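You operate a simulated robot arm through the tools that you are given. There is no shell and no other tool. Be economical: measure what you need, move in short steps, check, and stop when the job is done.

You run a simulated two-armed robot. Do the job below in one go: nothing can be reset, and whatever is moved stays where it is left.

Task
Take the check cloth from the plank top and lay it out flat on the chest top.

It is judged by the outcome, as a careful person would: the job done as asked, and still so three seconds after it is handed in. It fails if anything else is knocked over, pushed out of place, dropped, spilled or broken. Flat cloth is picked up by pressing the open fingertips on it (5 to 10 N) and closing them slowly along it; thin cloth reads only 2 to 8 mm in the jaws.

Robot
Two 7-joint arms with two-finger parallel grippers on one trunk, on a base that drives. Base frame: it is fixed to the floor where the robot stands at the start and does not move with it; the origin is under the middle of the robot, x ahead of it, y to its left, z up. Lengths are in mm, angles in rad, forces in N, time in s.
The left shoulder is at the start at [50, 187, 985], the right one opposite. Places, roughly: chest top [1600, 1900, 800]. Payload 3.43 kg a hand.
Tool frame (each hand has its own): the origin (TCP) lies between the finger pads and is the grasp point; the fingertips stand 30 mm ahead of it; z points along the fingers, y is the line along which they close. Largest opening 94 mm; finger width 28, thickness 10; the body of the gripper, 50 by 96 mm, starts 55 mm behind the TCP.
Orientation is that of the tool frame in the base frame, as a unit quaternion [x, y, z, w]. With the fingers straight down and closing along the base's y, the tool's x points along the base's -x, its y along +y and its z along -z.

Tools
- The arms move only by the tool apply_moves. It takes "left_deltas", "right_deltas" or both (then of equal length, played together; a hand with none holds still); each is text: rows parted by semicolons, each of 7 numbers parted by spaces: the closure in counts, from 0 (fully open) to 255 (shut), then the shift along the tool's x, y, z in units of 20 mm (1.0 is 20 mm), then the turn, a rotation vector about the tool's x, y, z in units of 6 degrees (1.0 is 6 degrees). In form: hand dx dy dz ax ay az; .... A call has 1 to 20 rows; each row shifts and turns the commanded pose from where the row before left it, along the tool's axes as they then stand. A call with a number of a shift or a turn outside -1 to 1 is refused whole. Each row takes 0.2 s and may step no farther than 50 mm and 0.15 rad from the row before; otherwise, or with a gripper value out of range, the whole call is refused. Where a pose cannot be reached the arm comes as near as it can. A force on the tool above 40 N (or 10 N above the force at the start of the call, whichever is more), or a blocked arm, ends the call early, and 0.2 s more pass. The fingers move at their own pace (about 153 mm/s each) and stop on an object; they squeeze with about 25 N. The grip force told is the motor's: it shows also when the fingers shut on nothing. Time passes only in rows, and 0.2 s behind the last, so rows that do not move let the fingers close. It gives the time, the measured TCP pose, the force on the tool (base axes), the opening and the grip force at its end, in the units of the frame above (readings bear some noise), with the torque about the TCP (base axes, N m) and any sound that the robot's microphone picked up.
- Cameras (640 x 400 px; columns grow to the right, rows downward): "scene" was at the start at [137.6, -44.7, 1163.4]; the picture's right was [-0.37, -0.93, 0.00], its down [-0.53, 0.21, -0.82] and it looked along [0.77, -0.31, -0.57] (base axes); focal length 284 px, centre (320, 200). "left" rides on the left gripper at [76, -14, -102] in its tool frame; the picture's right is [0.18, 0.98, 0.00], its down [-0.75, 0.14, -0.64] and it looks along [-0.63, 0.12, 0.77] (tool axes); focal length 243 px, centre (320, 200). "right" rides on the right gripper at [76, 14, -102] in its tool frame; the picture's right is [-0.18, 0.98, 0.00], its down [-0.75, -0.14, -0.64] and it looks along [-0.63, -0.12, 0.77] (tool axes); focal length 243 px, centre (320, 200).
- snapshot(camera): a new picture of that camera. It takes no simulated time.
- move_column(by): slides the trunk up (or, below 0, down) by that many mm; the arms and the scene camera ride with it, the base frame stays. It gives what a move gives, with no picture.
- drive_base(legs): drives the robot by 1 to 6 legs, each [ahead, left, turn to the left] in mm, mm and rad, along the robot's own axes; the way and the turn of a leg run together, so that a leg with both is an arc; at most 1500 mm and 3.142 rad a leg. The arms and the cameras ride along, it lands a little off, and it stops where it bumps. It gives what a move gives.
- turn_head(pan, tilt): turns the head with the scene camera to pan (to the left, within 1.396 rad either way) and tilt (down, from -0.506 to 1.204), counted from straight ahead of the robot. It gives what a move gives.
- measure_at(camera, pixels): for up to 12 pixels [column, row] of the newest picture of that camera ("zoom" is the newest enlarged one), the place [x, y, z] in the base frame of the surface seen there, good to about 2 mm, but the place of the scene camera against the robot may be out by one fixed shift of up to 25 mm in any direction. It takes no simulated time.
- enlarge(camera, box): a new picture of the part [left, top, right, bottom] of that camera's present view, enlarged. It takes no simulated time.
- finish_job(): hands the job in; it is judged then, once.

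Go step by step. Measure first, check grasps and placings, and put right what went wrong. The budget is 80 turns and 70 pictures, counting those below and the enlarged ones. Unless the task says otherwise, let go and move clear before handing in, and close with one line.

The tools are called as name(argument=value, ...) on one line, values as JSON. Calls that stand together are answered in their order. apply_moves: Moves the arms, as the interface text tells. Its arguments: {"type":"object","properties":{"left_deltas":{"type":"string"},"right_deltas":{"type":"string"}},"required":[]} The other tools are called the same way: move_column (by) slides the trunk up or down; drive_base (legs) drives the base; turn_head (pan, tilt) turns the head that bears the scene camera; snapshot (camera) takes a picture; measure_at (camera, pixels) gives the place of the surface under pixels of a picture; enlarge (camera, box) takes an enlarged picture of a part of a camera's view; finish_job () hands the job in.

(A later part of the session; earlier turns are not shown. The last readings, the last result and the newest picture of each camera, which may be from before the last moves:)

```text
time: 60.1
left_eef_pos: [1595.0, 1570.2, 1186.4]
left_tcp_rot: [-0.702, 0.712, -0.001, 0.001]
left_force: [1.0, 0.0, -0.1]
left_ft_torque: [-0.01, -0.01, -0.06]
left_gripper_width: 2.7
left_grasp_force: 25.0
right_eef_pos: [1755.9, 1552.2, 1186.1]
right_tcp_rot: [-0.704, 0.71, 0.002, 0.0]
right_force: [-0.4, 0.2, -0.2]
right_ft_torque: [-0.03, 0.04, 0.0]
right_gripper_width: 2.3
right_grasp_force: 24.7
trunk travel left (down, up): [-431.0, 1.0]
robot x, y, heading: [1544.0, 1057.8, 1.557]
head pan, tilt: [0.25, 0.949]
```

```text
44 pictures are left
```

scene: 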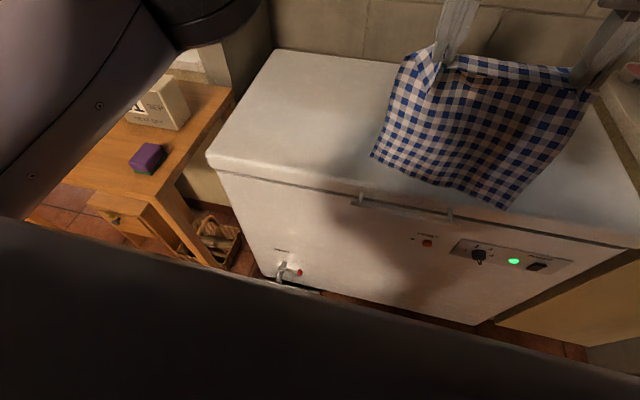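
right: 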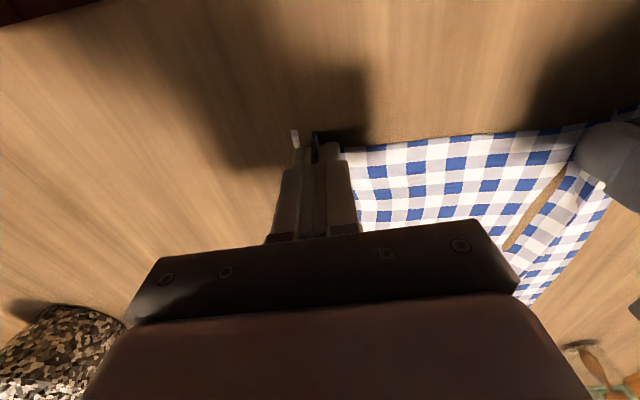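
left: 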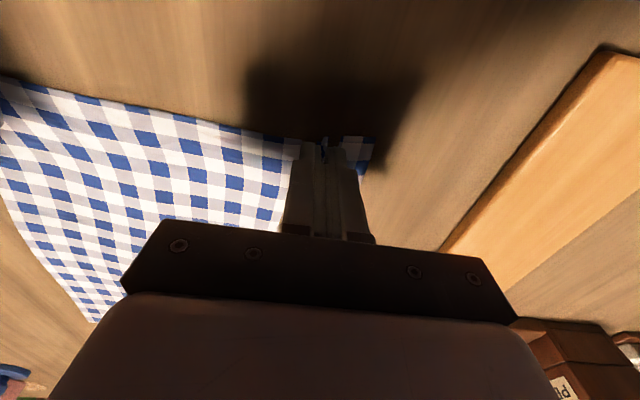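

Backing off 60 mm didn't move the robot at all, oddly. I'll try a larger retreat.

drive_base(legs=[[-120, 0, 0]])

snapshot(camera="scene")

```text
time: 61.2
left_eef_pos: [1595.4, 1569.0, 1186.0]
left_tcp_rot: [-0.7, 0.714, -0.001, 0.001]
left_force: [0.6, 0.1, -0.1]
left_ft_torque: [-0.04, -0.02, 0.0]
left_gripper_width: 2.9
left_grasp_force: 25.2
right_eef_pos: [1755.0, 1550.6, 1186.1]
right_tcp_rot: [-0.703, 0.711, 0.002, -0.001]
right_force: [-0.4, 0.0, 0.1]
right_ft_torque: [0.01, 0.02, -0.03]
right_gripper_width: 2.8
right_grasp_force: 25.2
trunk travel left (down, up): [-431.0, 1.0]
robot x, y, heading: [1542.9, 1055.9, 1.555]
head pan, tilt: [0.25, 0.949]
stopped in leg 1: the robot was blocked; the commanded pose is now the measured one
```

```text
43 pictures are left
```

scene: 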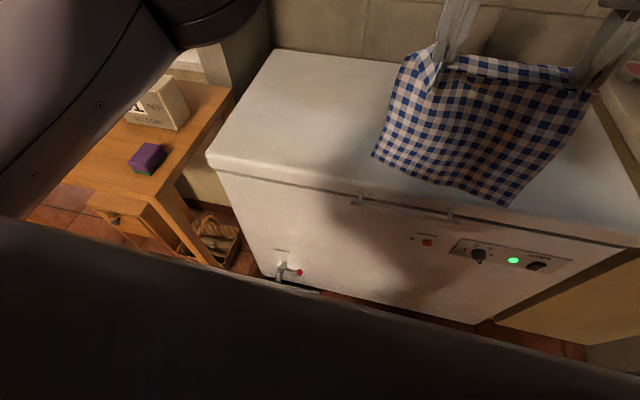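

Still wedged fore-and-aft. I'll try sliding right, away from the tray.

drive_base(legs=[[0, -150, 0]])

snapshot(camera="scene")

```text
time: 62.4
left_eef_pos: [1596.5, 1569.7, 1187.3]
left_tcp_rot: [-0.702, 0.712, -0.001, 0.0]
left_force: [0.3, 0.0, -0.1]
left_ft_torque: [0.02, -0.03, -0.05]
left_gripper_width: 2.5
left_grasp_force: 25.1
right_eef_pos: [1754.0, 1554.1, 1185.4]
right_tcp_rot: [-0.706, 0.708, 0.002, -0.001]
right_force: [-0.5, -0.1, -0.1]
right_ft_torque: [0.0, 0.0, 0.01]
right_gripper_width: 2.8
right_grasp_force: 25.2
trunk travel left (down, up): [-431.0, 1.0]
robot x, y, heading: [1543.2, 1057.9, 1.566]
head pan, tilt: [0.25, 0.949]
stopped in leg 1: the robot was blocked; the commanded pose is now the measured one
```

```text
42 pictures are left
```

scene: 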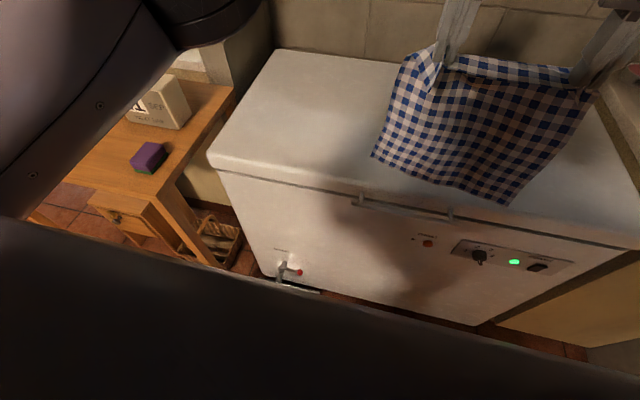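

Blocked sideways as well. I'll look around the robot's left and right sides.

turn_head(pan=1.39, tilt=0.9)

snapshot(camera="scene")

turn_head(pan=-1.39, tilt=0.9)

snapshot(camera="scene")

```text
time: 63.8
left_eef_pos: [1594.6, 1570.1, 1186.8]
left_tcp_rot: [-0.702, 0.712, -0.001, 0.001]
left_force: [0.8, -0.4, 1.1]
left_ft_torque: [0.0, -0.04, -0.04]
left_gripper_width: 2.7
left_grasp_force: 24.6
right_eef_pos: [1753.0, 1553.5, 1185.6]
right_tcp_rot: [-0.706, 0.708, 0.001, -0.001]
right_force: [-0.6, 0.3, -0.1]
right_ft_torque: [-0.03, -0.03, 0.0]
right_gripper_width: 2.3
right_grasp_force: 25.2
trunk travel left (down, up): [-431.0, 1.0]
robot x, y, heading: [1542.4, 1056.5, 1.562]
head pan, tilt: [1.389, 0.901]
```

```text
41 pictures are left
```

scene: 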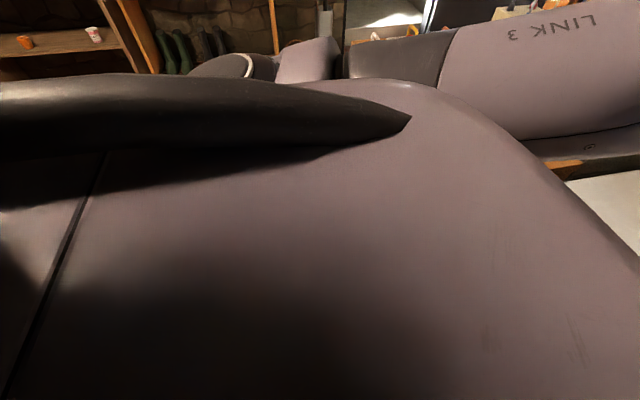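

```text
time: 66.2
left_eef_pos: [1594.6, 1571.0, 1186.3]
left_tcp_rot: [-0.703, 0.712, -0.002, 0.001]
left_force: [-0.2, -0.7, 0.6]
left_ft_torque: [-0.03, -0.01, -0.06]
left_gripper_width: 2.7
left_grasp_force: 24.3
right_eef_pos: [1754.2, 1552.7, 1187.2]
right_tcp_rot: [-0.706, 0.708, 0.002, 0.0]
right_force: [-1.0, 0.0, -0.6]
right_ft_torque: [0.0, 0.0, -0.01]
right_gripper_width: 2.6
right_grasp_force: 24.9
trunk travel left (down, up): [-431.0, 1.0]
robot x, y, heading: [1547.3, 1053.1, 1.558]
head pan, tilt: [-1.389, 0.901]
```

```text
40 pictures are left
```

scene: 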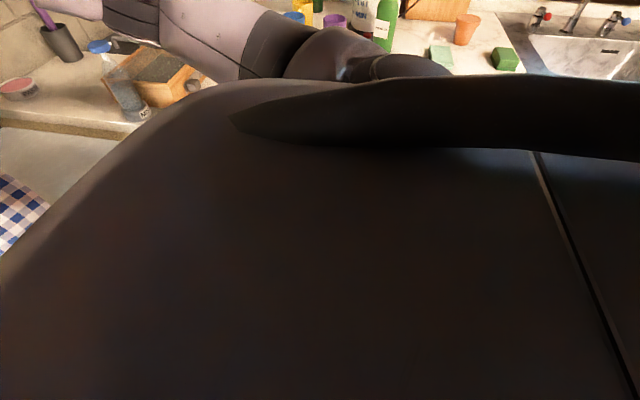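

Nothing visible beside me; the base seems caught low down, probably at the tray. I won't force it: the arms can reach from here if I tilt the fingers forward. I'll shift both hands 130 mm left to centre them, then tilt them 60° forward.

apply_moves(left_deltas="255 0 0.93 0 0 0 0;255 0 0.93 0 0 0 0;255 0 0.93 0 0 0 0;255 0 0.93 0 0 0 0;255 0 0.93 0 0 0 0;255 0 0.93 0 0 0 0;255 0 0.93 0 0 0 0;255 0 0 0 0 -1 0;255 0 0 0 0 -1 0;255 0 0 0 0 -1 0;255 0 0 0 0 -1 0;255 0 0 0 0 -1 0;255 0 0 0 0 -1 0;255 0 0 0 0 -1 0;255 0 0 0 0 -1 0;255 0 0 0 0 -1 0;255 0 0 0 0 -1 0;255 0 0 0 0 0 0", right_deltas="255 0 0.93 0 0 0 0;255 0 0.93 0 0 0 0;255 0 0.93 0 0 0 0;255 0 0.93 0 0 0 0;255 0 0.93 0 0 0 0;255 0 0.93 0 0 0 0;255 0 0.93 0 0 0 0;255 0 0 0 0 -1 0;255 0 0 0 0 -1 0;255 0 0 0 0 -1 0;255 0 0 0 0 -1 0;255 0 0 0 0 -1 0;255 0 0 0 0 -1 0;255 0 0 0 0 -1 0;255 0 0 0 0 -1 0;255 0 0 0 0 -1 0;255 0 0 0 0 -1 0;255 0 0 0 0 0 0")

turn_head(pan=0.0, tilt=0.7)

snapshot(camera="scene")

```text
time: 70.0
left_eef_pos: [1465.7, 1571.3, 1187.0]
left_tcp_rot: [-0.609, 0.616, 0.35, 0.357]
left_force: [0.5, 0.2, 0.6]
left_ft_torque: [-0.03, -0.02, -0.06]
left_gripper_width: 2.8
left_grasp_force: 24.8
right_eef_pos: [1623.2, 1554.1, 1187.4]
right_tcp_rot: [-0.61, 0.614, 0.355, 0.354]
right_force: [-0.7, 0.0, 0.5]
right_ft_torque: [-0.01, -0.02, 0.01]
right_gripper_width: 2.4
right_grasp_force: 24.8
trunk travel left (down, up): [-431.0, 1.0]
robot x, y, heading: [1547.5, 1056.0, 1.565]
head pan, tilt: [-1.389, 0.901]
```

```text
time: 71.5
left_eef_pos: [1463.7, 1572.0, 1185.2]
left_tcp_rot: [-0.608, 0.616, 0.35, 0.357]
left_force: [0.6, -0.2, 0.1]
left_ft_torque: [-0.01, 0.0, -0.07]
left_gripper_width: 2.6
left_grasp_force: 24.9
right_eef_pos: [1622.2, 1554.0, 1186.5]
right_tcp_rot: [-0.61, 0.614, 0.354, 0.354]
right_force: [-1.1, 0.7, 0.1]
right_ft_torque: [0.01, -0.03, -0.04]
right_gripper_width: 2.7
right_grasp_force: 25.2
trunk travel left (down, up): [-431.0, 1.0]
robot x, y, heading: [1543.0, 1055.0, 1.563]
head pan, tilt: [0.0, 0.7]
```

```text
39 pictures are left
```

scene: 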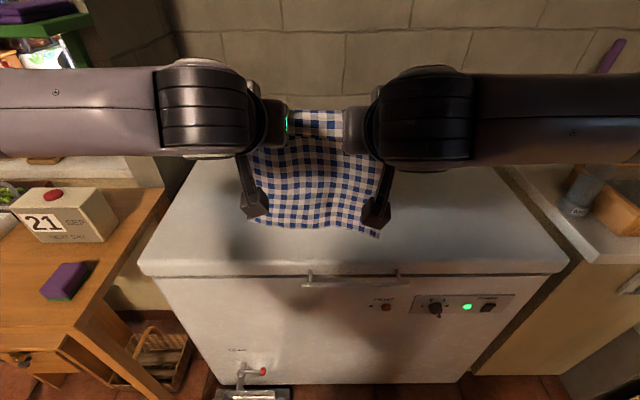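

Hands tilted, cloth still held. Now I'll extend both forward about 340 mm over the freezer.

apply_moves(left_deltas="255 -0.5 0 0.866 0 0 0;255 -0.5 0 0.866 0 0 0;255 -0.5 0 0.866 0 0 0;255 -0.5 0 0.866 0 0 0;255 -0.5 0 0.866 0 0 0;255 -0.5 0 0.866 0 0 0;255 -0.5 0 0.866 0 0 0;255 -0.5 0 0.866 0 0 0;255 -0.5 0 0.866 0 0 0;255 -0.5 0 0.866 0 0 0;255 -0.5 0 0.866 0 0 0;255 -0.5 0 0.866 0 0 0;255 -0.5 0 0.866 0 0 0;255 -0.5 0 0.866 0 0 0;255 -0.5 0 0.866 0 0 0;255 -0.5 0 0.866 0 0 0;255 0 0 0 0 0 0;255 0 0 0 0 0 0", right_deltas="255 -0.5 0 0.866 0 0 0;255 -0.5 0 0.866 0 0 0;255 -0.5 0 0.866 0 0 0;255 -0.5 0 0.866 0 0 0;255 -0.5 0 0.866 0 0 0;255 -0.5 0 0.866 0 0 0;255 -0.5 0 0.866 0 0 0;255 -0.5 0 0.866 0 0 0;255 -0.5 0 0.866 0 0 0;255 -0.5 0 0.866 0 0 0;255 -0.5 0 0.866 0 0 0;255 -0.5 0 0.866 0 0 0;255 -0.5 0 0.866 0 0 0;255 -0.5 0 0.866 0 0 0;255 -0.5 0 0.866 0 0 0;255 -0.5 0 0.866 0 0 0;255 0 0 0 0 0 0;255 0 0 0 0 0 0")

snapshot(camera="scene")

```text
time: 75.3
left_eef_pos: [1465.1, 1829.7, 1182.8]
left_tcp_rot: [-0.609, 0.616, 0.351, 0.356]
left_force: [1.2, 0.0, -0.2]
left_ft_torque: [-0.01, 0.03, -0.02]
left_gripper_width: 2.5
left_grasp_force: 25.0
left hand out of reach, approached as far as the arm can: row 13, 14, 15, 16
right_eef_pos: [1625.4, 1822.9, 1187.6]
right_tcp_rot: [-0.611, 0.613, 0.355, 0.353]
right_force: [0.0, -1.2, 0.5]
right_ft_torque: [-0.02, 0.03, 0.0]
right_gripper_width: 2.6
right_grasp_force: 24.9
right hand out of reach, approached as far as the arm can: row 14, 15, 16
trunk travel left (down, up): [-431.0, 1.0]
robot x, y, heading: [1545.7, 1053.5, 1.568]
head pan, tilt: [0.0, 0.7]
```

```text
38 pictures are left
```

scene: 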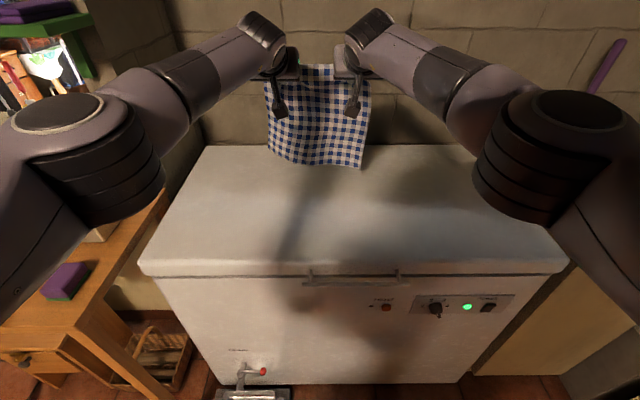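

The reach tops out at y≈1828, about 60 mm short of what a full lay-out needs, so I do need the base closer or free. I'll try to loosen it with a retreat combined with a slight turn.

drive_base(legs=[[-200, 0, -0.15]])

```text
time: 76.5
left_eef_pos: [1475.9, 1826.8, 1181.5]
left_tcp_rot: [-0.602, 0.623, 0.347, 0.361]
left_force: [0.2, -1.2, -0.6]
left_ft_torque: [-0.02, 0.0, -0.02]
left_gripper_width: 2.8
left_grasp_force: 25.1
right_eef_pos: [1633.9, 1819.6, 1189.0]
right_tcp_rot: [-0.603, 0.62, 0.352, 0.358]
right_force: [-0.2, -0.2, -0.5]
right_ft_torque: [-0.01, 0.01, 0.0]
right_gripper_width: 2.4
right_grasp_force: 25.1
trunk travel left (down, up): [-431.0, 1.0]
robot x, y, heading: [1539.2, 1052.0, 1.545]
head pan, tilt: [0.0, 0.7]
stopped in leg 1: the robot was blocked; the commanded pose is now the measured one
```

drive_base(legs=[[0, 0, 0.15]])

drive_base(legs=[[-400, 0, 0]])

snapshot(camera="scene")

```text
time: 77.6
left_eef_pos: [1468.3, 1828.9, 1183.7]
left_tcp_rot: [-0.608, 0.617, 0.35, 0.357]
left_force: [1.0, 0.1, -0.3]
left_ft_torque: [-0.05, 0.02, -0.03]
left_gripper_width: 2.5
left_grasp_force: 24.8
right_eef_pos: [1626.4, 1822.4, 1188.3]
right_tcp_rot: [-0.609, 0.616, 0.353, 0.354]
right_force: [-1.1, 0.5, 0.3]
right_ft_torque: [-0.02, -0.01, 0.03]
right_gripper_width: 2.6
right_grasp_force: 24.8
trunk travel left (down, up): [-431.0, 1.0]
robot x, y, heading: [1541.1, 1058.0, 1.556]
head pan, tilt: [0.0, 0.7]
```

```text
time: 78.8
left_eef_pos: [1470.4, 1828.7, 1182.9]
left_tcp_rot: [-0.606, 0.619, 0.348, 0.357]
left_force: [-0.1, -0.4, 0.1]
left_ft_torque: [-0.05, 0.01, -0.01]
left_gripper_width: 2.4
left_grasp_force: 25.3
right_eef_pos: [1629.0, 1821.3, 1188.4]
right_tcp_rot: [-0.607, 0.616, 0.354, 0.355]
right_force: [0.0, 0.0, -1.0]
right_ft_torque: [0.01, 0.0, -0.05]
right_gripper_width: 2.6
right_grasp_force: 24.9
trunk travel left (down, up): [-431.0, 1.0]
robot x, y, heading: [1545.3, 1053.0, 1.553]
head pan, tilt: [0.0, 0.7]
stopped in leg 1: the robot was blocked; the commanded pose is now the measured one
```

```text
37 pictures are left
```

scene: 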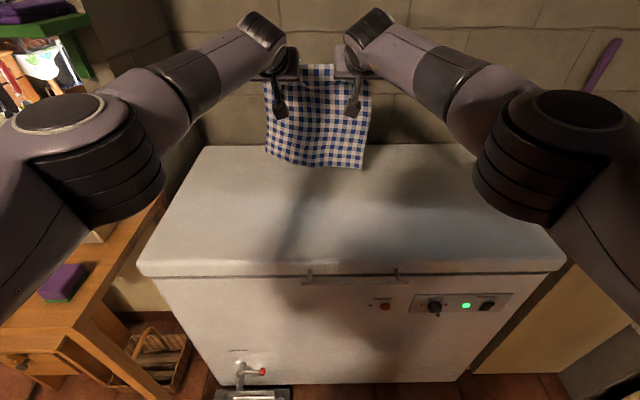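

Still caught. One more try, sliding left, before I work from here.

drive_base(legs=[[0, 120, 0]])

drive_base(legs=[[-300, -300, 0]])

drive_base(legs=[[150, 0, 0]])

```text
time: 80.0
left_eef_pos: [1473.0, 1828.8, 1182.0]
left_tcp_rot: [-0.604, 0.621, 0.347, 0.359]
left_force: [-0.9, 0.4, -0.1]
left_ft_torque: [-0.01, 0.0, -0.05]
left_gripper_width: 2.4
left_grasp_force: 25.7
right_eef_pos: [1630.8, 1820.7, 1188.5]
right_tcp_rot: [-0.605, 0.619, 0.353, 0.356]
right_force: [0.0, 0.4, -0.1]
right_ft_torque: [0.01, -0.01, -0.06]
right_gripper_width: 2.7
right_grasp_force: 24.9
trunk travel left (down, up): [-431.0, 1.0]
robot x, y, heading: [1544.0, 1053.8, 1.549]
head pan, tilt: [0.0, 0.7]
stopped in leg 1: the robot was blocked; the commanded pose is now the measured one
```

```text
time: 81.2
left_eef_pos: [1471.6, 1828.3, 1182.5]
left_tcp_rot: [-0.606, 0.619, 0.348, 0.358]
left_force: [0.8, 0.0, 0.5]
left_ft_torque: [0.01, 0.02, -0.06]
left_gripper_width: 2.7
left_grasp_force: 24.6
right_eef_pos: [1629.3, 1821.8, 1187.7]
right_tcp_rot: [-0.606, 0.618, 0.354, 0.356]
right_force: [-0.2, 0.1, 0.2]
right_ft_torque: [-0.03, 0.02, -0.01]
right_gripper_width: 2.5
right_grasp_force: 25.4
trunk travel left (down, up): [-431.0, 1.0]
robot x, y, heading: [1544.1, 1052.6, 1.55]
head pan, tilt: [0.0, 0.7]
stopped in leg 1: the robot was blocked; the commanded pose is now the measured one
```

```text
time: 82.4
left_eef_pos: [1470.4, 1828.6, 1183.3]
left_tcp_rot: [-0.607, 0.618, 0.349, 0.358]
left_force: [0.7, 0.4, -0.6]
left_ft_torque: [-0.02, 0.0, 0.0]
left_gripper_width: 2.9
left_grasp_force: 24.5
right_eef_pos: [1626.8, 1821.9, 1189.3]
right_tcp_rot: [-0.607, 0.616, 0.355, 0.355]
right_force: [0.0, 0.9, 0.7]
right_ft_torque: [0.0, 0.03, -0.04]
right_gripper_width: 2.5
right_grasp_force: 24.8
trunk travel left (down, up): [-431.0, 1.0]
robot x, y, heading: [1541.5, 1058.1, 1.557]
head pan, tilt: [0.0, 0.7]
stopped in leg 1: the robot was blocked; the commanded pose is now the measured one
```

The base won't budge, so I'll work from here. Tilting the hands to near horizontal and stretching as far as they go gives some more reach.

apply_moves(left_deltas="255 0 0 0 0 -1 0;255 0 0 0 0 -1 0;255 0 0 0 0 -1 0;255 0 0 0 0 -1 0;255 0 0 0 0 -1 0;255 0 0 0.8 0 0 0;255 0 0 0.8 0 0 0;255 0 0 0.8 0 0 0;255 0 0 0.8 0 0 0;255 0 0 0 0 0 0", right_deltas="255 0 0 0 0 -1 0;255 0 0 0 0 -1 0;255 0 0 0 0 -1 0;255 0 0 0 0 -1 0;255 0 0 0 0 -1 0;255 0 0 0.8 0 0 0;255 0 0 0.8 0 0 0;255 0 0 0.8 0 0 0;255 0 0 0.8 0 0 0;255 0 0 0 0 0 0")

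snapshot(camera="scene")

```text
time: 84.6
left_eef_pos: [1467.0, 1858.2, 1181.9]
left_tcp_rot: [-0.494, 0.507, 0.492, 0.506]
left_force: [11.2, -0.6, -0.3]
left_ft_torque: [0.03, 0.07, -0.38]
left_gripper_width: 3.0
left_grasp_force: 25.3
left hand out of reach, approached as far as the arm can: row 7, 8, 9
right_eef_pos: [1629.7, 1851.0, 1190.2]
right_tcp_rot: [-0.497, 0.502, 0.5, 0.501]
right_force: [-10.3, 1.6, -0.6]
right_ft_torque: [-0.03, -0.13, 0.32]
right_gripper_width: 2.7
right_grasp_force: 24.9
right hand out of reach, approached as far as the arm can: row 7, 8, 9
trunk travel left (down, up): [-431.0, 1.0]
robot x, y, heading: [1542.6, 1056.2, 1.559]
head pan, tilt: [0.0, 0.7]
```

```text
36 pictures are left
```

scene: 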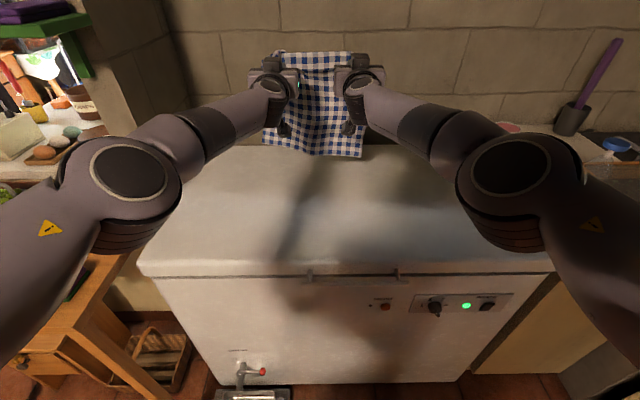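

Hands now at y≈1855. I'll measure the cloth's lower edge and the freezer top to plan the lowering.

measure_at(camera="scene", pixels=[[265, 137], [300, 154], [330, 152], [360, 155], [320, 100], [300, 170], [330, 260], [265, 70]])

```text
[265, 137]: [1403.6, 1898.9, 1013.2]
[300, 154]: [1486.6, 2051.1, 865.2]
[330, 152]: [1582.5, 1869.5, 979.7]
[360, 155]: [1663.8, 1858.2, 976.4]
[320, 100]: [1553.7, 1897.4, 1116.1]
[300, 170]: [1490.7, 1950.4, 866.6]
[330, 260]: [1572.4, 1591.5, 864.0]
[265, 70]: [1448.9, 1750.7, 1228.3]
```

The cloth's lower edge is at about z≈960 and y≈1870, so the grip-to-far-edge length is ~240 mm: landing at y≈1880 and ending at y≈1640 fits the top. I'll lower the trunk 95 mm so the edge just meets the lid.

move_column(by=-95)

snapshot(camera="scene")

```text
time: 85.9
left_eef_pos: [1465.2, 1858.3, 1087.9]
left_tcp_rot: [-0.496, 0.506, 0.492, 0.506]
left_force: [13.8, -1.0, 0.7]
left_ft_torque: [-0.02, 0.1, -0.49]
left_gripper_width: 2.7
left_grasp_force: 25.1
right_eef_pos: [1629.4, 1851.2, 1095.3]
right_tcp_rot: [-0.495, 0.503, 0.5, 0.502]
right_force: [-13.8, 0.9, -1.2]
right_ft_torque: [-0.06, -0.16, 0.44]
right_gripper_width: 2.7
right_grasp_force: 24.7
trunk travel left (down, up): [-336.0, 96.0]
robot x, y, heading: [1545.5, 1050.6, 1.554]
head pan, tilt: [0.0, 0.7]
```

```text
35 pictures are left
```

scene: 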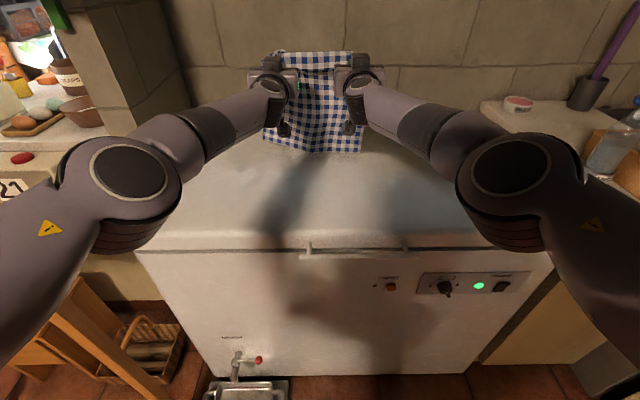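

The lower edge now just meets the lid. I'll start the lay-down: retreating and sinking at 45° while tilting the fingers back down, first 8 steps.

apply_moves(left_deltas="255 0.665 -0.05 -0.74 0 0.833 0;255 0.727 0 -0.679 0 0.833 0;255 0.783 0 -0.613 0 0.833 0;255 0.834 0 -0.543 0 0.833 0;255 0.878 0 -0.468 0 0.833 0;255 0.915 0 -0.39 0 0.833 0;255 0.946 0 -0.308 0 0.833 0;255 0.969 0 -0.225 0 0.833 0;255 0 0 0 0 0 0", right_deltas="255 0.665 0.05 -0.74 0 0.833 0;255 0.727 0 -0.679 0 0.833 0;255 0.783 0 -0.613 0 0.833 0;255 0.834 0 -0.543 0 0.833 0;255 0.878 0 -0.468 0 0.833 0;255 0.915 0 -0.39 0 0.833 0;255 0.946 0 -0.308 0 0.833 0;255 0.969 0 -0.225 0 0.833 0;255 0 0 0 0 0 0")

snapshot(camera="scene")

```text
time: 87.9
left_eef_pos: [1464.3, 1739.0, 982.1]
left_tcp_rot: [-0.635, 0.648, 0.293, 0.303]
left_force: [12.9, 0.0, 1.0]
left_ft_torque: [-0.03, -0.19, -0.43]
left_gripper_width: 2.6
left_grasp_force: 24.9
right_eef_pos: [1627.8, 1733.2, 988.5]
right_tcp_rot: [-0.635, 0.645, 0.3, 0.3]
right_force: [-13.9, 0.4, -1.3]
right_ft_torque: [0.0, 0.14, 0.36]
right_gripper_width: 2.8
right_grasp_force: 25.4
trunk travel left (down, up): [-336.0, 96.0]
robot x, y, heading: [1542.3, 1056.1, 1.56]
head pan, tilt: [0.0, 0.7]
```

```text
34 pictures are left
```

scene: 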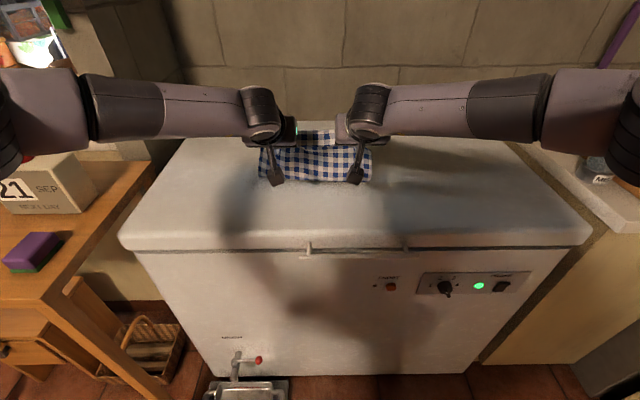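

Forces are fine and the cloth is settling behind the hands. Continuing with 6 more steps.

apply_moves(left_deltas="255 0.985 -0.05 -0.139 0 0.833 0;255 0.993 0 -0.053 0 0.833 0;255 0.994 0 0.034 0 0.833 0;255 0.988 0 0.12 0 0.833 0;255 0.973 0 0.206 0 0.833 0;255 0 0 0 0 0 0", right_deltas="255 0.985 0.05 -0.139 0 0.833 0;255 0.993 0 -0.053 0 0.833 0;255 0.994 0 0.034 0 0.833 0;255 0.988 0 0.12 0 0.833 0;255 0.973 0 0.206 0 0.833 0;255 0 0 0 0 0 0")

snapshot(camera="scene")

snapshot(camera="left")

snapshot(camera="right")

```text
time: 89.3
left_eef_pos: [1462.2, 1666.1, 915.1]
left_tcp_rot: [-0.683, 0.698, 0.149, 0.155]
left_force: [9.3, 0.1, 0.1]
left_ft_torque: [-0.01, -0.21, -0.23]
left_gripper_width: 2.6
left_grasp_force: 24.6
right_eef_pos: [1626.4, 1658.8, 921.3]
right_tcp_rot: [-0.686, 0.694, 0.155, 0.153]
right_force: [-9.6, 1.2, -0.1]
right_ft_torque: [-0.01, 0.2, 0.18]
right_gripper_width: 2.6
right_grasp_force: 24.8
trunk travel left (down, up): [-336.0, 96.0]
robot x, y, heading: [1542.3, 1051.7, 1.559]
head pan, tilt: [0.0, 0.7]
```

```text
33 pictures are left
```

scene: 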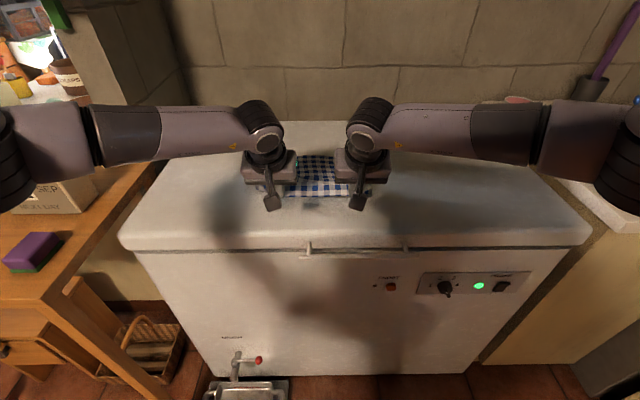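

```text
32 pictures are left
```

left: 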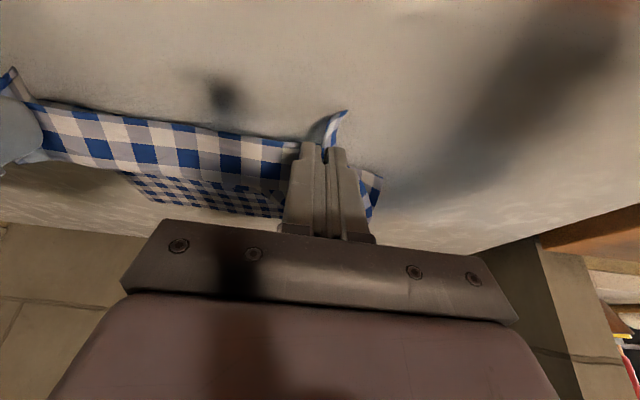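

```text
31 pictures are left
```

right: 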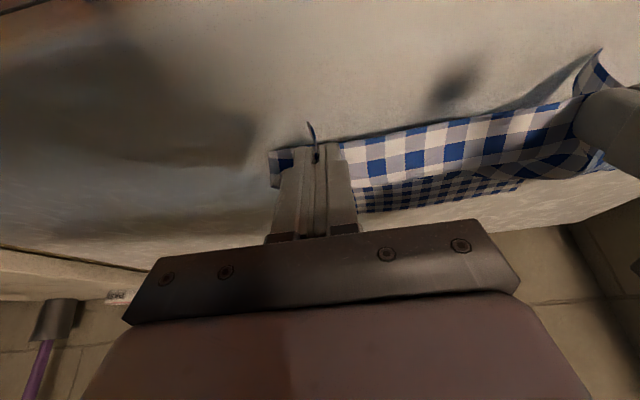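

The cloth is laying out behind the hands. Before going lower, I'll check the left elbow's distance to the calendar box.

measure_at(camera="scene", pixels=[[20, 200], [15, 150], [35, 190], [80, 195], [60, 160], [325, 190], [320, 160], [330, 150], [305, 193]])

measure_at(camera="left", pixels=[[130, 165], [140, 190], [250, 210], [200, 110], [345, 112]])

```text
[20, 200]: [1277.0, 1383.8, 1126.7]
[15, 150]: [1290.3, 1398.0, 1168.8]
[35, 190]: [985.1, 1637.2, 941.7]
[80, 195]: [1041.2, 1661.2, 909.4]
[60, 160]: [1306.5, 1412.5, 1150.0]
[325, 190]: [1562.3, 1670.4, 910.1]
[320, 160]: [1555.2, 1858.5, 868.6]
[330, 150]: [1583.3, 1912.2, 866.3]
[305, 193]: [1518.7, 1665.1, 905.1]
```

```text
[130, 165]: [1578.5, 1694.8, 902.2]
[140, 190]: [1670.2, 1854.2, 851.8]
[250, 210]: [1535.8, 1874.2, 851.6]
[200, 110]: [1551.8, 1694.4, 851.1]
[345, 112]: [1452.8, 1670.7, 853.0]
```

Clear of everything; the lid is at z≈851.5. Two more steps, bringing the fingertips to just above the lid.

apply_moves(left_deltas="255 0.952 0 0.29 0 0.833 0;255 0.923 0 0.372 0 0.833 0;255 0 0 0 0 0 0;255 0 0 0 0 0 0", right_deltas="255 0.952 0 0.29 0 0.833 0;255 0.923 0 0.372 0 0.833 0;255 0.07 0 0.25 0 0 0;255 0 0 0 0 0 0")

snapshot(camera="left")

snapshot(camera="right")

```text
time: 90.3
left_eef_pos: [1461.7, 1636.3, 888.6]
left_tcp_rot: [-0.693, 0.709, 0.09, 0.094]
left_force: [9.7, -0.6, 0.5]
left_ft_torque: [0.0, -0.28, -0.13]
left_gripper_width: 2.7
left_grasp_force: 24.9
right_eef_pos: [1624.6, 1631.2, 889.4]
right_tcp_rot: [-0.697, 0.705, 0.095, 0.092]
right_force: [-9.5, 1.2, 0.2]
right_ft_torque: [0.0, 0.23, 0.16]
right_gripper_width: 2.8
right_grasp_force: 25.1
trunk travel left (down, up): [-336.0, 96.0]
robot x, y, heading: [1544.4, 1053.4, 1.557]
head pan, tilt: [0.0, 0.7]
```

```text
30 pictures are left
```

left: 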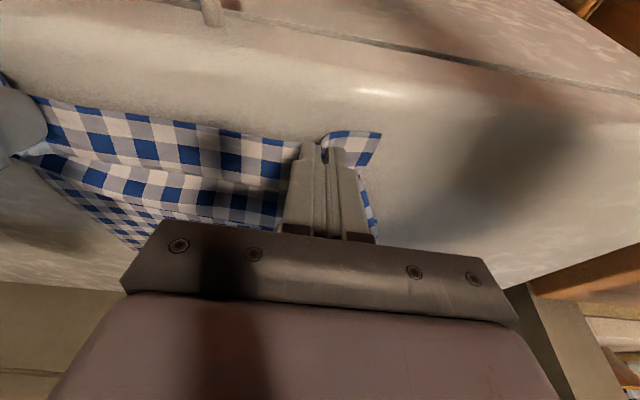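

```text
29 pictures are left
```

right: 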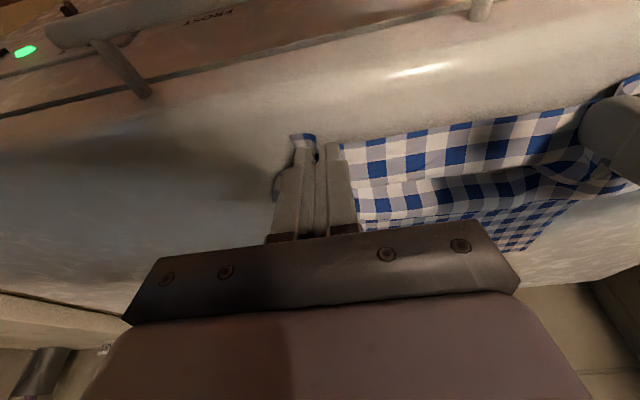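

Most of the cloth is down. I'll measure the near edge, the ridge and the far edge for slack.

measure_at(camera="left", pixels=[[200, 130], [120, 115], [190, 165], [100, 165], [355, 133], [130, 240], [150, 215], [380, 45]])

measure_at(camera="right", pixels=[[450, 135], [420, 180], [480, 180], [510, 250], [300, 137], [420, 215]])

```text
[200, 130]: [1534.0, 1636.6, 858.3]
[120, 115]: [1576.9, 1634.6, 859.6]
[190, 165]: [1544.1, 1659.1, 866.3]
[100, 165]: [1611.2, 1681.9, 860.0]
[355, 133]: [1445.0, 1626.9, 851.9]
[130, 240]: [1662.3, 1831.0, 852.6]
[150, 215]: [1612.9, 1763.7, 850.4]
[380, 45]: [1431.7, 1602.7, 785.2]
```

```text
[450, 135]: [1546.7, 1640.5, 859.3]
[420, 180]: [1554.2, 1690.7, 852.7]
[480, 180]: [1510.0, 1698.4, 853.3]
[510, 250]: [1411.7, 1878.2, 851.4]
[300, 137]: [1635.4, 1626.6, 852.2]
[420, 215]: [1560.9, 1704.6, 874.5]
```

Near edge y≈1627–1640, far edge ≈1878: some slack sits in a ridge at y≈1700 (z 874). I'll release both hands gently and lift clear, then inspect and smooth.

apply_moves(left_deltas="255 0 -0.1 0.1 0 0 0;235 0 0 0 0 0 0;215 0 0 0 0 0 0;190 0 0 0 0 0 0;190 0 0 -0.3 0 0 0;160 0 0 -0.5 0 0 0;160 0 0 -1 0 0 0;160 0 0 -1 0 0 0;160 0 0 -1 0 0 0;160 0 0 -1 0 0 0;160 0 0 -1 0 0 0;160 0 0 -1 0 0 0", right_deltas="255 0 0.1 0.1 0 0 0;235 0 0 0 0 0 0;215 0 0 0 0 0 0;190 0 0 0 0 0 0;190 0 0 -0.3 0 0 0;160 0 0 -0.5 0 0 0;160 0 0 -1 0 0 0;160 0 0 -1 0 0 0;160 0 0 -1 0 0 0;160 0 0 -1 0 0 0;160 0 0 -1 0 0 0;160 0 0 -1 0 0 0")

snapshot(camera="left")

snapshot(camera="right")

```text
time: 92.9
left_eef_pos: [1461.3, 1601.9, 1018.6]
left_tcp_rot: [-0.694, 0.709, 0.09, 0.093]
left_force: [-0.1, 0.0, 0.0]
left_ft_torque: [-0.02, 0.03, -0.01]
left_gripper_width: 35.3
left_grasp_force: 0.2
right_eef_pos: [1624.8, 1593.6, 1019.6]
right_tcp_rot: [-0.696, 0.705, 0.094, 0.093]
right_force: [0.4, -0.4, -0.4]
right_ft_torque: [-0.03, -0.03, 0.01]
right_gripper_width: 35.0
right_grasp_force: 0.0
trunk travel left (down, up): [-336.0, 96.0]
robot x, y, heading: [1540.1, 1050.8, 1.554]
head pan, tilt: [0.0, 0.7]
```

```text
28 pictures are left
```

left: 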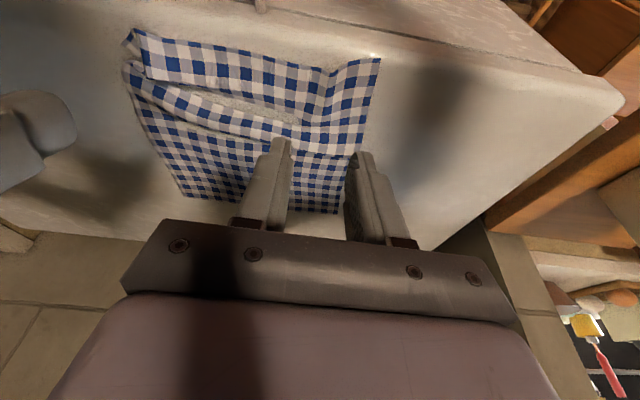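

```text
27 pictures are left
```

right: 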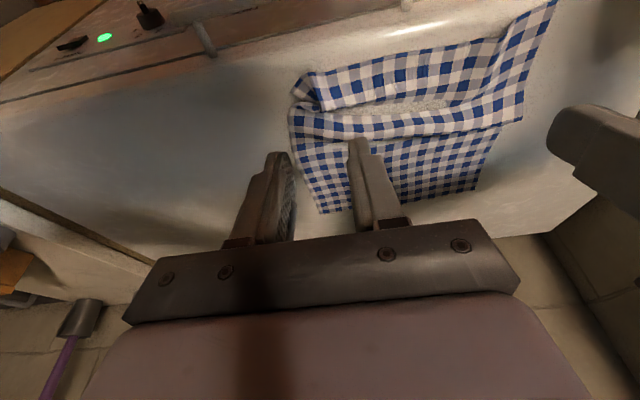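

A transverse ridge with slack remains at y≈1700 (left image (215,105), right image (400,122)), folded over at the right side. I'll measure the near edge against the lid's front lip to see how far it can be pulled back.

measure_at(camera="left", pixels=[[150, 35], [260, 60], [378, 60], [330, 35], [330, 25], [330, 18], [130, 30], [183, 195], [335, 210], [360, 150], [250, 95], [230, 120]])

measure_at(camera="right", pixels=[[298, 78], [312, 85], [400, 60], [500, 40], [555, 5], [295, 115], [322, 212], [475, 190], [400, 120], [400, 100], [310, 100], [350, 60]])

enlarge(camera="right", box=[260, 0, 580, 220])

```text
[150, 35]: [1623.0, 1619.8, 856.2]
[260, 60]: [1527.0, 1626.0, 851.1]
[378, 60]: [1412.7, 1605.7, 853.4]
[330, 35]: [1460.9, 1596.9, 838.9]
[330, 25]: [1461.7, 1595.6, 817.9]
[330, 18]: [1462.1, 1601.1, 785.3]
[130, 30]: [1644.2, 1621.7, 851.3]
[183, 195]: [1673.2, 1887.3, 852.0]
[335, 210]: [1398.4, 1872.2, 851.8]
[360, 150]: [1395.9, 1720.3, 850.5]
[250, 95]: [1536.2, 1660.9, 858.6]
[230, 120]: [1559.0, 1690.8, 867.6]
```

```text
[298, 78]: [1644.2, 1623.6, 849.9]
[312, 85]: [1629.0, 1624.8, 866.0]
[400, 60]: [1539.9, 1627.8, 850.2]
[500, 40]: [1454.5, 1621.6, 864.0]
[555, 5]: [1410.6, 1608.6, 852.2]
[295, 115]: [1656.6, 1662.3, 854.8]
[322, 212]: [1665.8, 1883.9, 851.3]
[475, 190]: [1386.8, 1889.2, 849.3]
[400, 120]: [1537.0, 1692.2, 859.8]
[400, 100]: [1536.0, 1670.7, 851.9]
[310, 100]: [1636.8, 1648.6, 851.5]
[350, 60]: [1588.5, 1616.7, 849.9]
```

```text
1.82 times, centred on (420, 110) of right
```

zoom: 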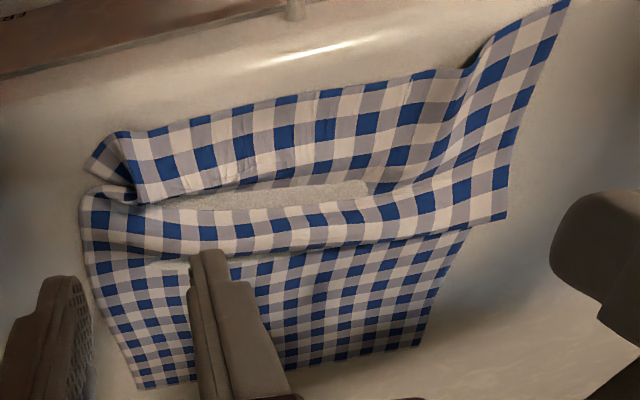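

The far half is flat at y 1720–1887; the slack must go forward because the near edge (1607–1627) is already close to the lip (≈1597). I'll bring both hands, tilted 40°, over the flat part beyond the ridge, then push it gently forward.

apply_moves(left_deltas="65 -0.966 0 0.259 0 -0.833 0;65 -0.94 0.4 0.342 0 -0.833 0;65 -0.906 0.4 0.423 0 -0.833 0;65 -0.866 0 0.5 0 -0.833 0;65 -0.819 0 0.574 0 -0.833 0;65 -0.65 0 0.546 0 0 0;65 -0.65 0 0.546 0 0 0;65 0 0 0 0 0 0", right_deltas="65 -0.966 0 0.259 0 -0.833 0;65 -0.94 0.33 0.342 0 -0.833 0;65 -0.906 0.33 0.423 0 -0.833 0;65 -0.866 0 0.5 0 -0.833 0;65 -0.819 0 0.574 0 -0.833 0;65 -0.65 0 0.546 0 0 0;65 -0.65 0 0.546 0 0 0;65 0 0 0 0 0 0")

move_column(by=-95)

snapshot(camera="right")

```text
time: 94.7
left_eef_pos: [1449.2, 1737.0, 1018.2]
left_tcp_rot: [-0.657, 0.672, 0.238, 0.245]
left_force: [0.1, -1.0, 0.1]
left_ft_torque: [-0.03, -0.03, 0.04]
left_gripper_width: 70.2
left_grasp_force: 0.0
right_eef_pos: [1612.5, 1730.1, 1020.0]
right_tcp_rot: [-0.66, 0.668, 0.244, 0.242]
right_force: [0.1, -0.7, -0.2]
right_ft_torque: [0.01, 0.02, -0.01]
right_gripper_width: 70.0
right_grasp_force: 0.1
trunk travel left (down, up): [-336.0, 96.0]
robot x, y, heading: [1544.0, 1053.1, 1.558]
head pan, tilt: [0.0, 0.7]
```

```text
time: 96.0
left_eef_pos: [1449.3, 1736.2, 924.4]
left_tcp_rot: [-0.658, 0.671, 0.237, 0.244]
left_force: [-0.1, -0.6, 0.5]
left_ft_torque: [0.01, 0.01, 0.02]
left_gripper_width: 69.9
left_grasp_force: 0.1
right_eef_pos: [1612.6, 1729.6, 923.1]
right_tcp_rot: [-0.659, 0.668, 0.245, 0.244]
right_force: [0.4, 0.1, 0.5]
right_ft_torque: [0.03, -0.01, 0.04]
right_gripper_width: 70.1
right_grasp_force: 0.0
trunk travel left (down, up): [-241.0, 191.0]
robot x, y, heading: [1542.5, 1054.0, 1.553]
head pan, tilt: [0.0, 0.7]
```

```text
25 pictures are left
```

right: 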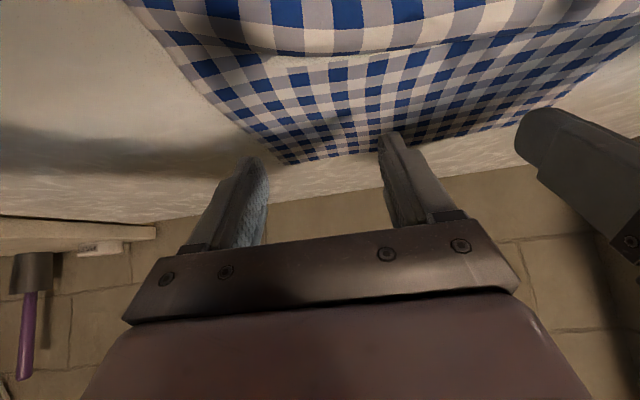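

In place over the far flat part. Descending about 37 mm to touch.

apply_moves(left_deltas="65 0.579 0 0.69 0 0 0;65 0.45 0 0.536 0 0 0;65 0.16 0 0.19 0 0 0;65 0 0 0 0 0 0", right_deltas="65 0.579 0 0.69 0 0 0;65 0.45 0 0.536 0 0 0;65 0.16 0 0.19 0 0 0;65 0 0 0 0 0 0")

```text
time: 97.0
left_eef_pos: [1449.6, 1737.8, 885.4]
left_tcp_rot: [-0.658, 0.671, 0.239, 0.244]
left_force: [-0.3, -0.5, 0.0]
left_ft_torque: [0.01, 0.0, -0.02]
left_gripper_width: 70.0
left_grasp_force: 0.0
right_eef_pos: [1611.9, 1729.5, 886.8]
right_tcp_rot: [-0.66, 0.668, 0.244, 0.242]
right_force: [1.3, 0.6, 1.9]
right_ft_torque: [0.01, 0.03, -0.03]
right_gripper_width: 69.9
right_grasp_force: 0.0
trunk travel left (down, up): [-241.0, 191.0]
robot x, y, heading: [1544.9, 1054.7, 1.556]
head pan, tilt: [0.0, 0.7]
```

Right just touching (1.9 N), left not yet. I'll press a bit more and slide slowly forward 48 mm.

apply_moves(left_deltas="65 0.07 0 0.085 0 0 0;65 0 0 0 0 0 0;65 -0.306 0 0.257 0 0 0;65 -0.306 0 0.257 0 0 0;65 -0.306 0 0.257 0 0 0;65 0 0 0 0 0 0", right_deltas="65 0.035 0 0.042 0 0 0;65 0 0 0 0 0 0;65 -0.306 0 0.257 0 0 0;65 -0.306 0 0.257 0 0 0;65 -0.306 0 0.257 0 0 0;65 0 0 0 0 0 0")

snapshot(camera="right")

snapshot(camera="left")

```text
time: 98.4
left_eef_pos: [1449.1, 1762.2, 883.9]
left_tcp_rot: [-0.658, 0.672, 0.237, 0.245]
left_force: [0.8, 0.2, 0.7]
left_ft_torque: [0.01, -0.03, 0.02]
left_gripper_width: 69.9
left_grasp_force: 0.0
right_eef_pos: [1611.7, 1754.9, 885.0]
right_tcp_rot: [-0.66, 0.668, 0.243, 0.243]
right_force: [-0.9, -0.4, -0.7]
right_ft_torque: [-0.01, 0.0, 0.02]
right_gripper_width: 70.2
right_grasp_force: 0.2
trunk travel left (down, up): [-241.0, 191.0]
robot x, y, heading: [1545.4, 1053.1, 1.555]
head pan, tilt: [0.0, 0.7]
```

```text
24 pictures are left
```

right: 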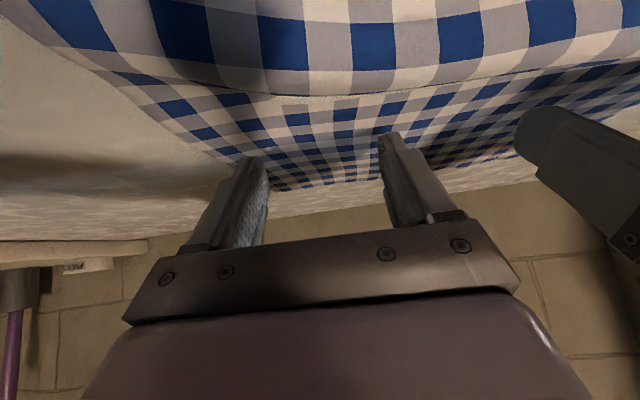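

```text
23 pictures are left
```

left: 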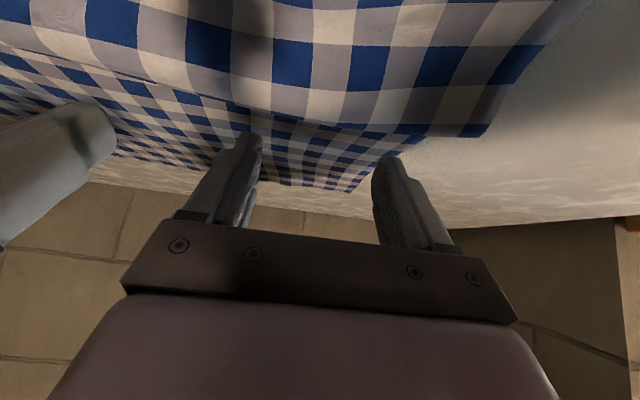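

No contact during the slide. I'll return 24 mm and go lower until pressing.

apply_moves(left_deltas="65 0.46 0 -0.386 0 0 0;65 0.46 0 -0.386 0 0 0;65 0.1 0 0.115 0 0 0;65 0.06 0 0.077 0 0 0;65 0 0 0 0 0 0", right_deltas="65 0.46 0 -0.386 0 0 0;65 0.46 0 -0.386 0 0 0;65 0.1 0 0.115 0 0 0;65 0.06 0 0.077 0 0 0;65 0 0 0 0 0 0")

```text
time: 99.6
left_eef_pos: [1448.8, 1735.6, 883.2]
left_tcp_rot: [-0.657, 0.67, 0.241, 0.248]
left_force: [0.8, 4.1, 14.5]
left_ft_torque: [0.23, 0.39, -0.07]
left_gripper_width: 70.0
left_grasp_force: 0.3
right_eef_pos: [1612.2, 1728.7, 882.3]
right_tcp_rot: [-0.659, 0.668, 0.245, 0.245]
right_force: [-0.4, 1.1, 6.7]
right_ft_torque: [0.13, -0.25, 0.06]
right_gripper_width: 69.7
right_grasp_force: 0.1
trunk travel left (down, up): [-241.0, 191.0]
robot x, y, heading: [1546.0, 1054.7, 1.553]
head pan, tilt: [0.0, 0.7]
```

Now pressing (left 14.5 N, right 6.7 N). Sliding forward in small steps, easing the left slightly.

apply_moves(left_deltas="65 -0.02 0 -0.023 0 0 0;65 -0.306 0 0.257 0 0 0;65 -0.306 0 0.257 0 0 0;65 -0.306 0 0.257 0 0 0;65 -0.306 0 0.257 0 0 0;65 -0.306 0 0.257 0 0 0;65 -0.306 0 0.257 0 0 0;65 0 0 0 0 0 0", right_deltas="65 0.01 0 0.01 0 0 0;65 -0.306 0 0.257 0 0 0;65 -0.306 0 0.257 0 0 0;65 -0.306 0 0.257 0 0 0;65 -0.306 0 0.257 0 0 0;65 -0.306 0 0.257 0 0 0;65 -0.306 0 0.257 0 0 0;65 0 0 0 0 0 0")

snapshot(camera="right")

snapshot(camera="left")

```text
time: 101.4
left_eef_pos: [1450.2, 1783.2, 882.8]
left_tcp_rot: [-0.657, 0.671, 0.239, 0.246]
left_force: [0.0, -2.5, 12.5]
left_ft_torque: [0.03, 0.38, 0.06]
left_gripper_width: 70.0
left_grasp_force: 0.1
right_eef_pos: [1612.3, 1774.5, 883.2]
right_tcp_rot: [-0.659, 0.668, 0.245, 0.244]
right_force: [0.2, -1.9, 12.9]
right_ft_torque: [-0.01, -0.5, -0.11]
right_gripper_width: 70.3
right_grasp_force: 0.3
trunk travel left (down, up): [-241.0, 191.0]
robot x, y, heading: [1543.4, 1056.6, 1.553]
head pan, tilt: [0.0, 0.7]
```

```text
22 pictures are left
```

right: 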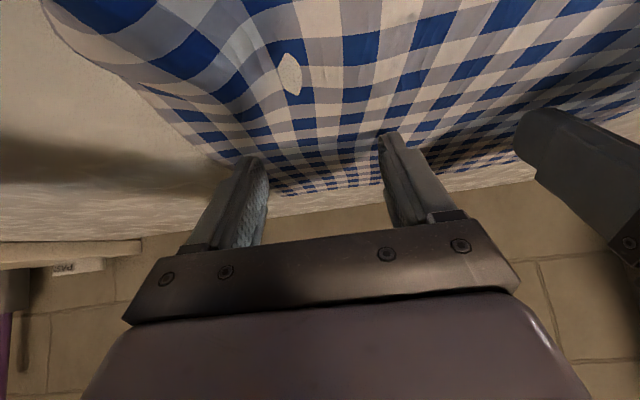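

```text
21 pictures are left
```

left: 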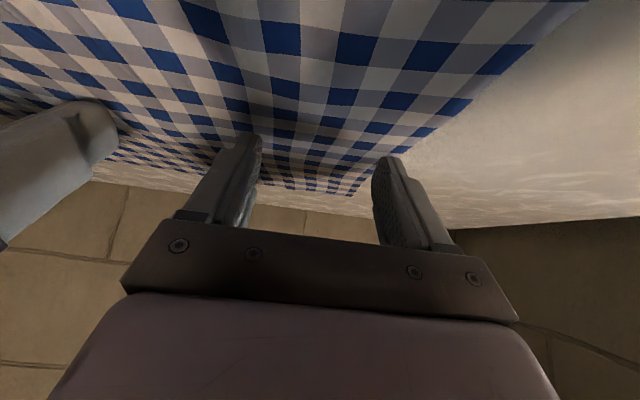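

The push worked: the ridge has been drawn out and the far half stays flat. I'll lift clear, retreat, and inspect.

apply_moves(left_deltas="65 -0.643 0 -0.766 0 0 0;65 -0.643 0 -0.766 0 0 0;65 -0.643 0 -0.766 0 0 0;65 -0.643 0 -0.766 0 0 0;65 -0.643 0 -0.766 0 0 0;65 -0.643 0 -0.766 0 0 0;65 0.766 0 -0.643 0 1 0;65 0.829 0 -0.559 0 1 0;65 0.883 0 -0.469 0 1 0;65 0.927 0 -0.375 0 1 0;65 0.961 0 -0.276 0 0 0;65 0.961 0 -0.276 0 0 0;65 0.961 0 -0.276 0 0 0;65 0.961 0 -0.276 0 0 0", right_deltas="65 -0.643 0 -0.766 0 0 0;65 -0.643 0 -0.766 0 0 0;65 -0.643 0 -0.766 0 0 0;65 -0.643 0 -0.766 0 0 0;65 -0.643 0 -0.766 0 0 0;65 -0.643 0 -0.766 0 0 0;65 0.766 0 -0.643 0 1 0;65 0.829 0 -0.559 0 1 0;65 0.883 0 -0.469 0 1 0;65 0.927 0 -0.375 0 1 0;65 0.961 0 -0.276 0 0 0;65 0.961 0 -0.276 0 0 0;65 0.961 0 -0.276 0 0 0;65 0.961 0 -0.276 0 0 0")

snapshot(camera="right")

snapshot(camera="left")

```text
time: 104.4
left_eef_pos: [1445.7, 1622.8, 998.6]
left_tcp_rot: [-0.693, 0.707, 0.096, 0.1]
left_force: [0.1, 0.2, -0.4]
left_ft_torque: [0.0, 0.0, -0.02]
left_gripper_width: 70.2
left_grasp_force: 0.0
left hand out of reach, approached as far as the arm can: row 6
right_eef_pos: [1614.3, 1610.2, 995.2]
right_tcp_rot: [-0.695, 0.705, 0.101, 0.099]
right_force: [0.7, -0.7, -0.4]
right_ft_torque: [-0.02, 0.02, 0.05]
right_gripper_width: 70.3
right_grasp_force: 0.1
right hand out of reach, approached as far as the arm can: row 4, 5
trunk travel left (down, up): [-241.0, 191.0]
robot x, y, heading: [1544.7, 1057.8, 1.559]
head pan, tilt: [0.0, 0.7]
```

```text
20 pictures are left
```

right: 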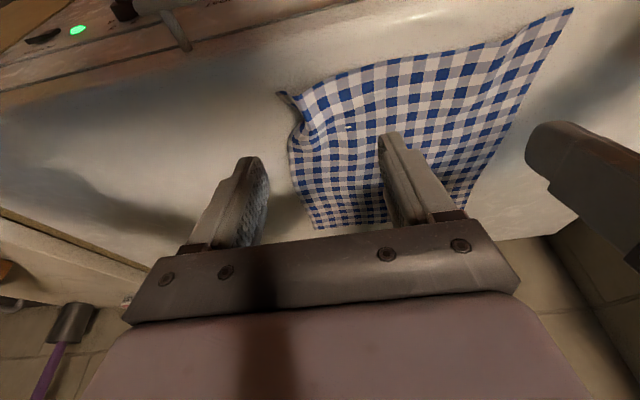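

```text
19 pictures are left
```

left: 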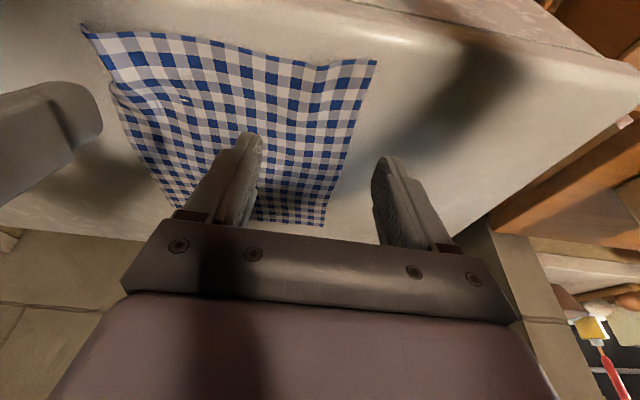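

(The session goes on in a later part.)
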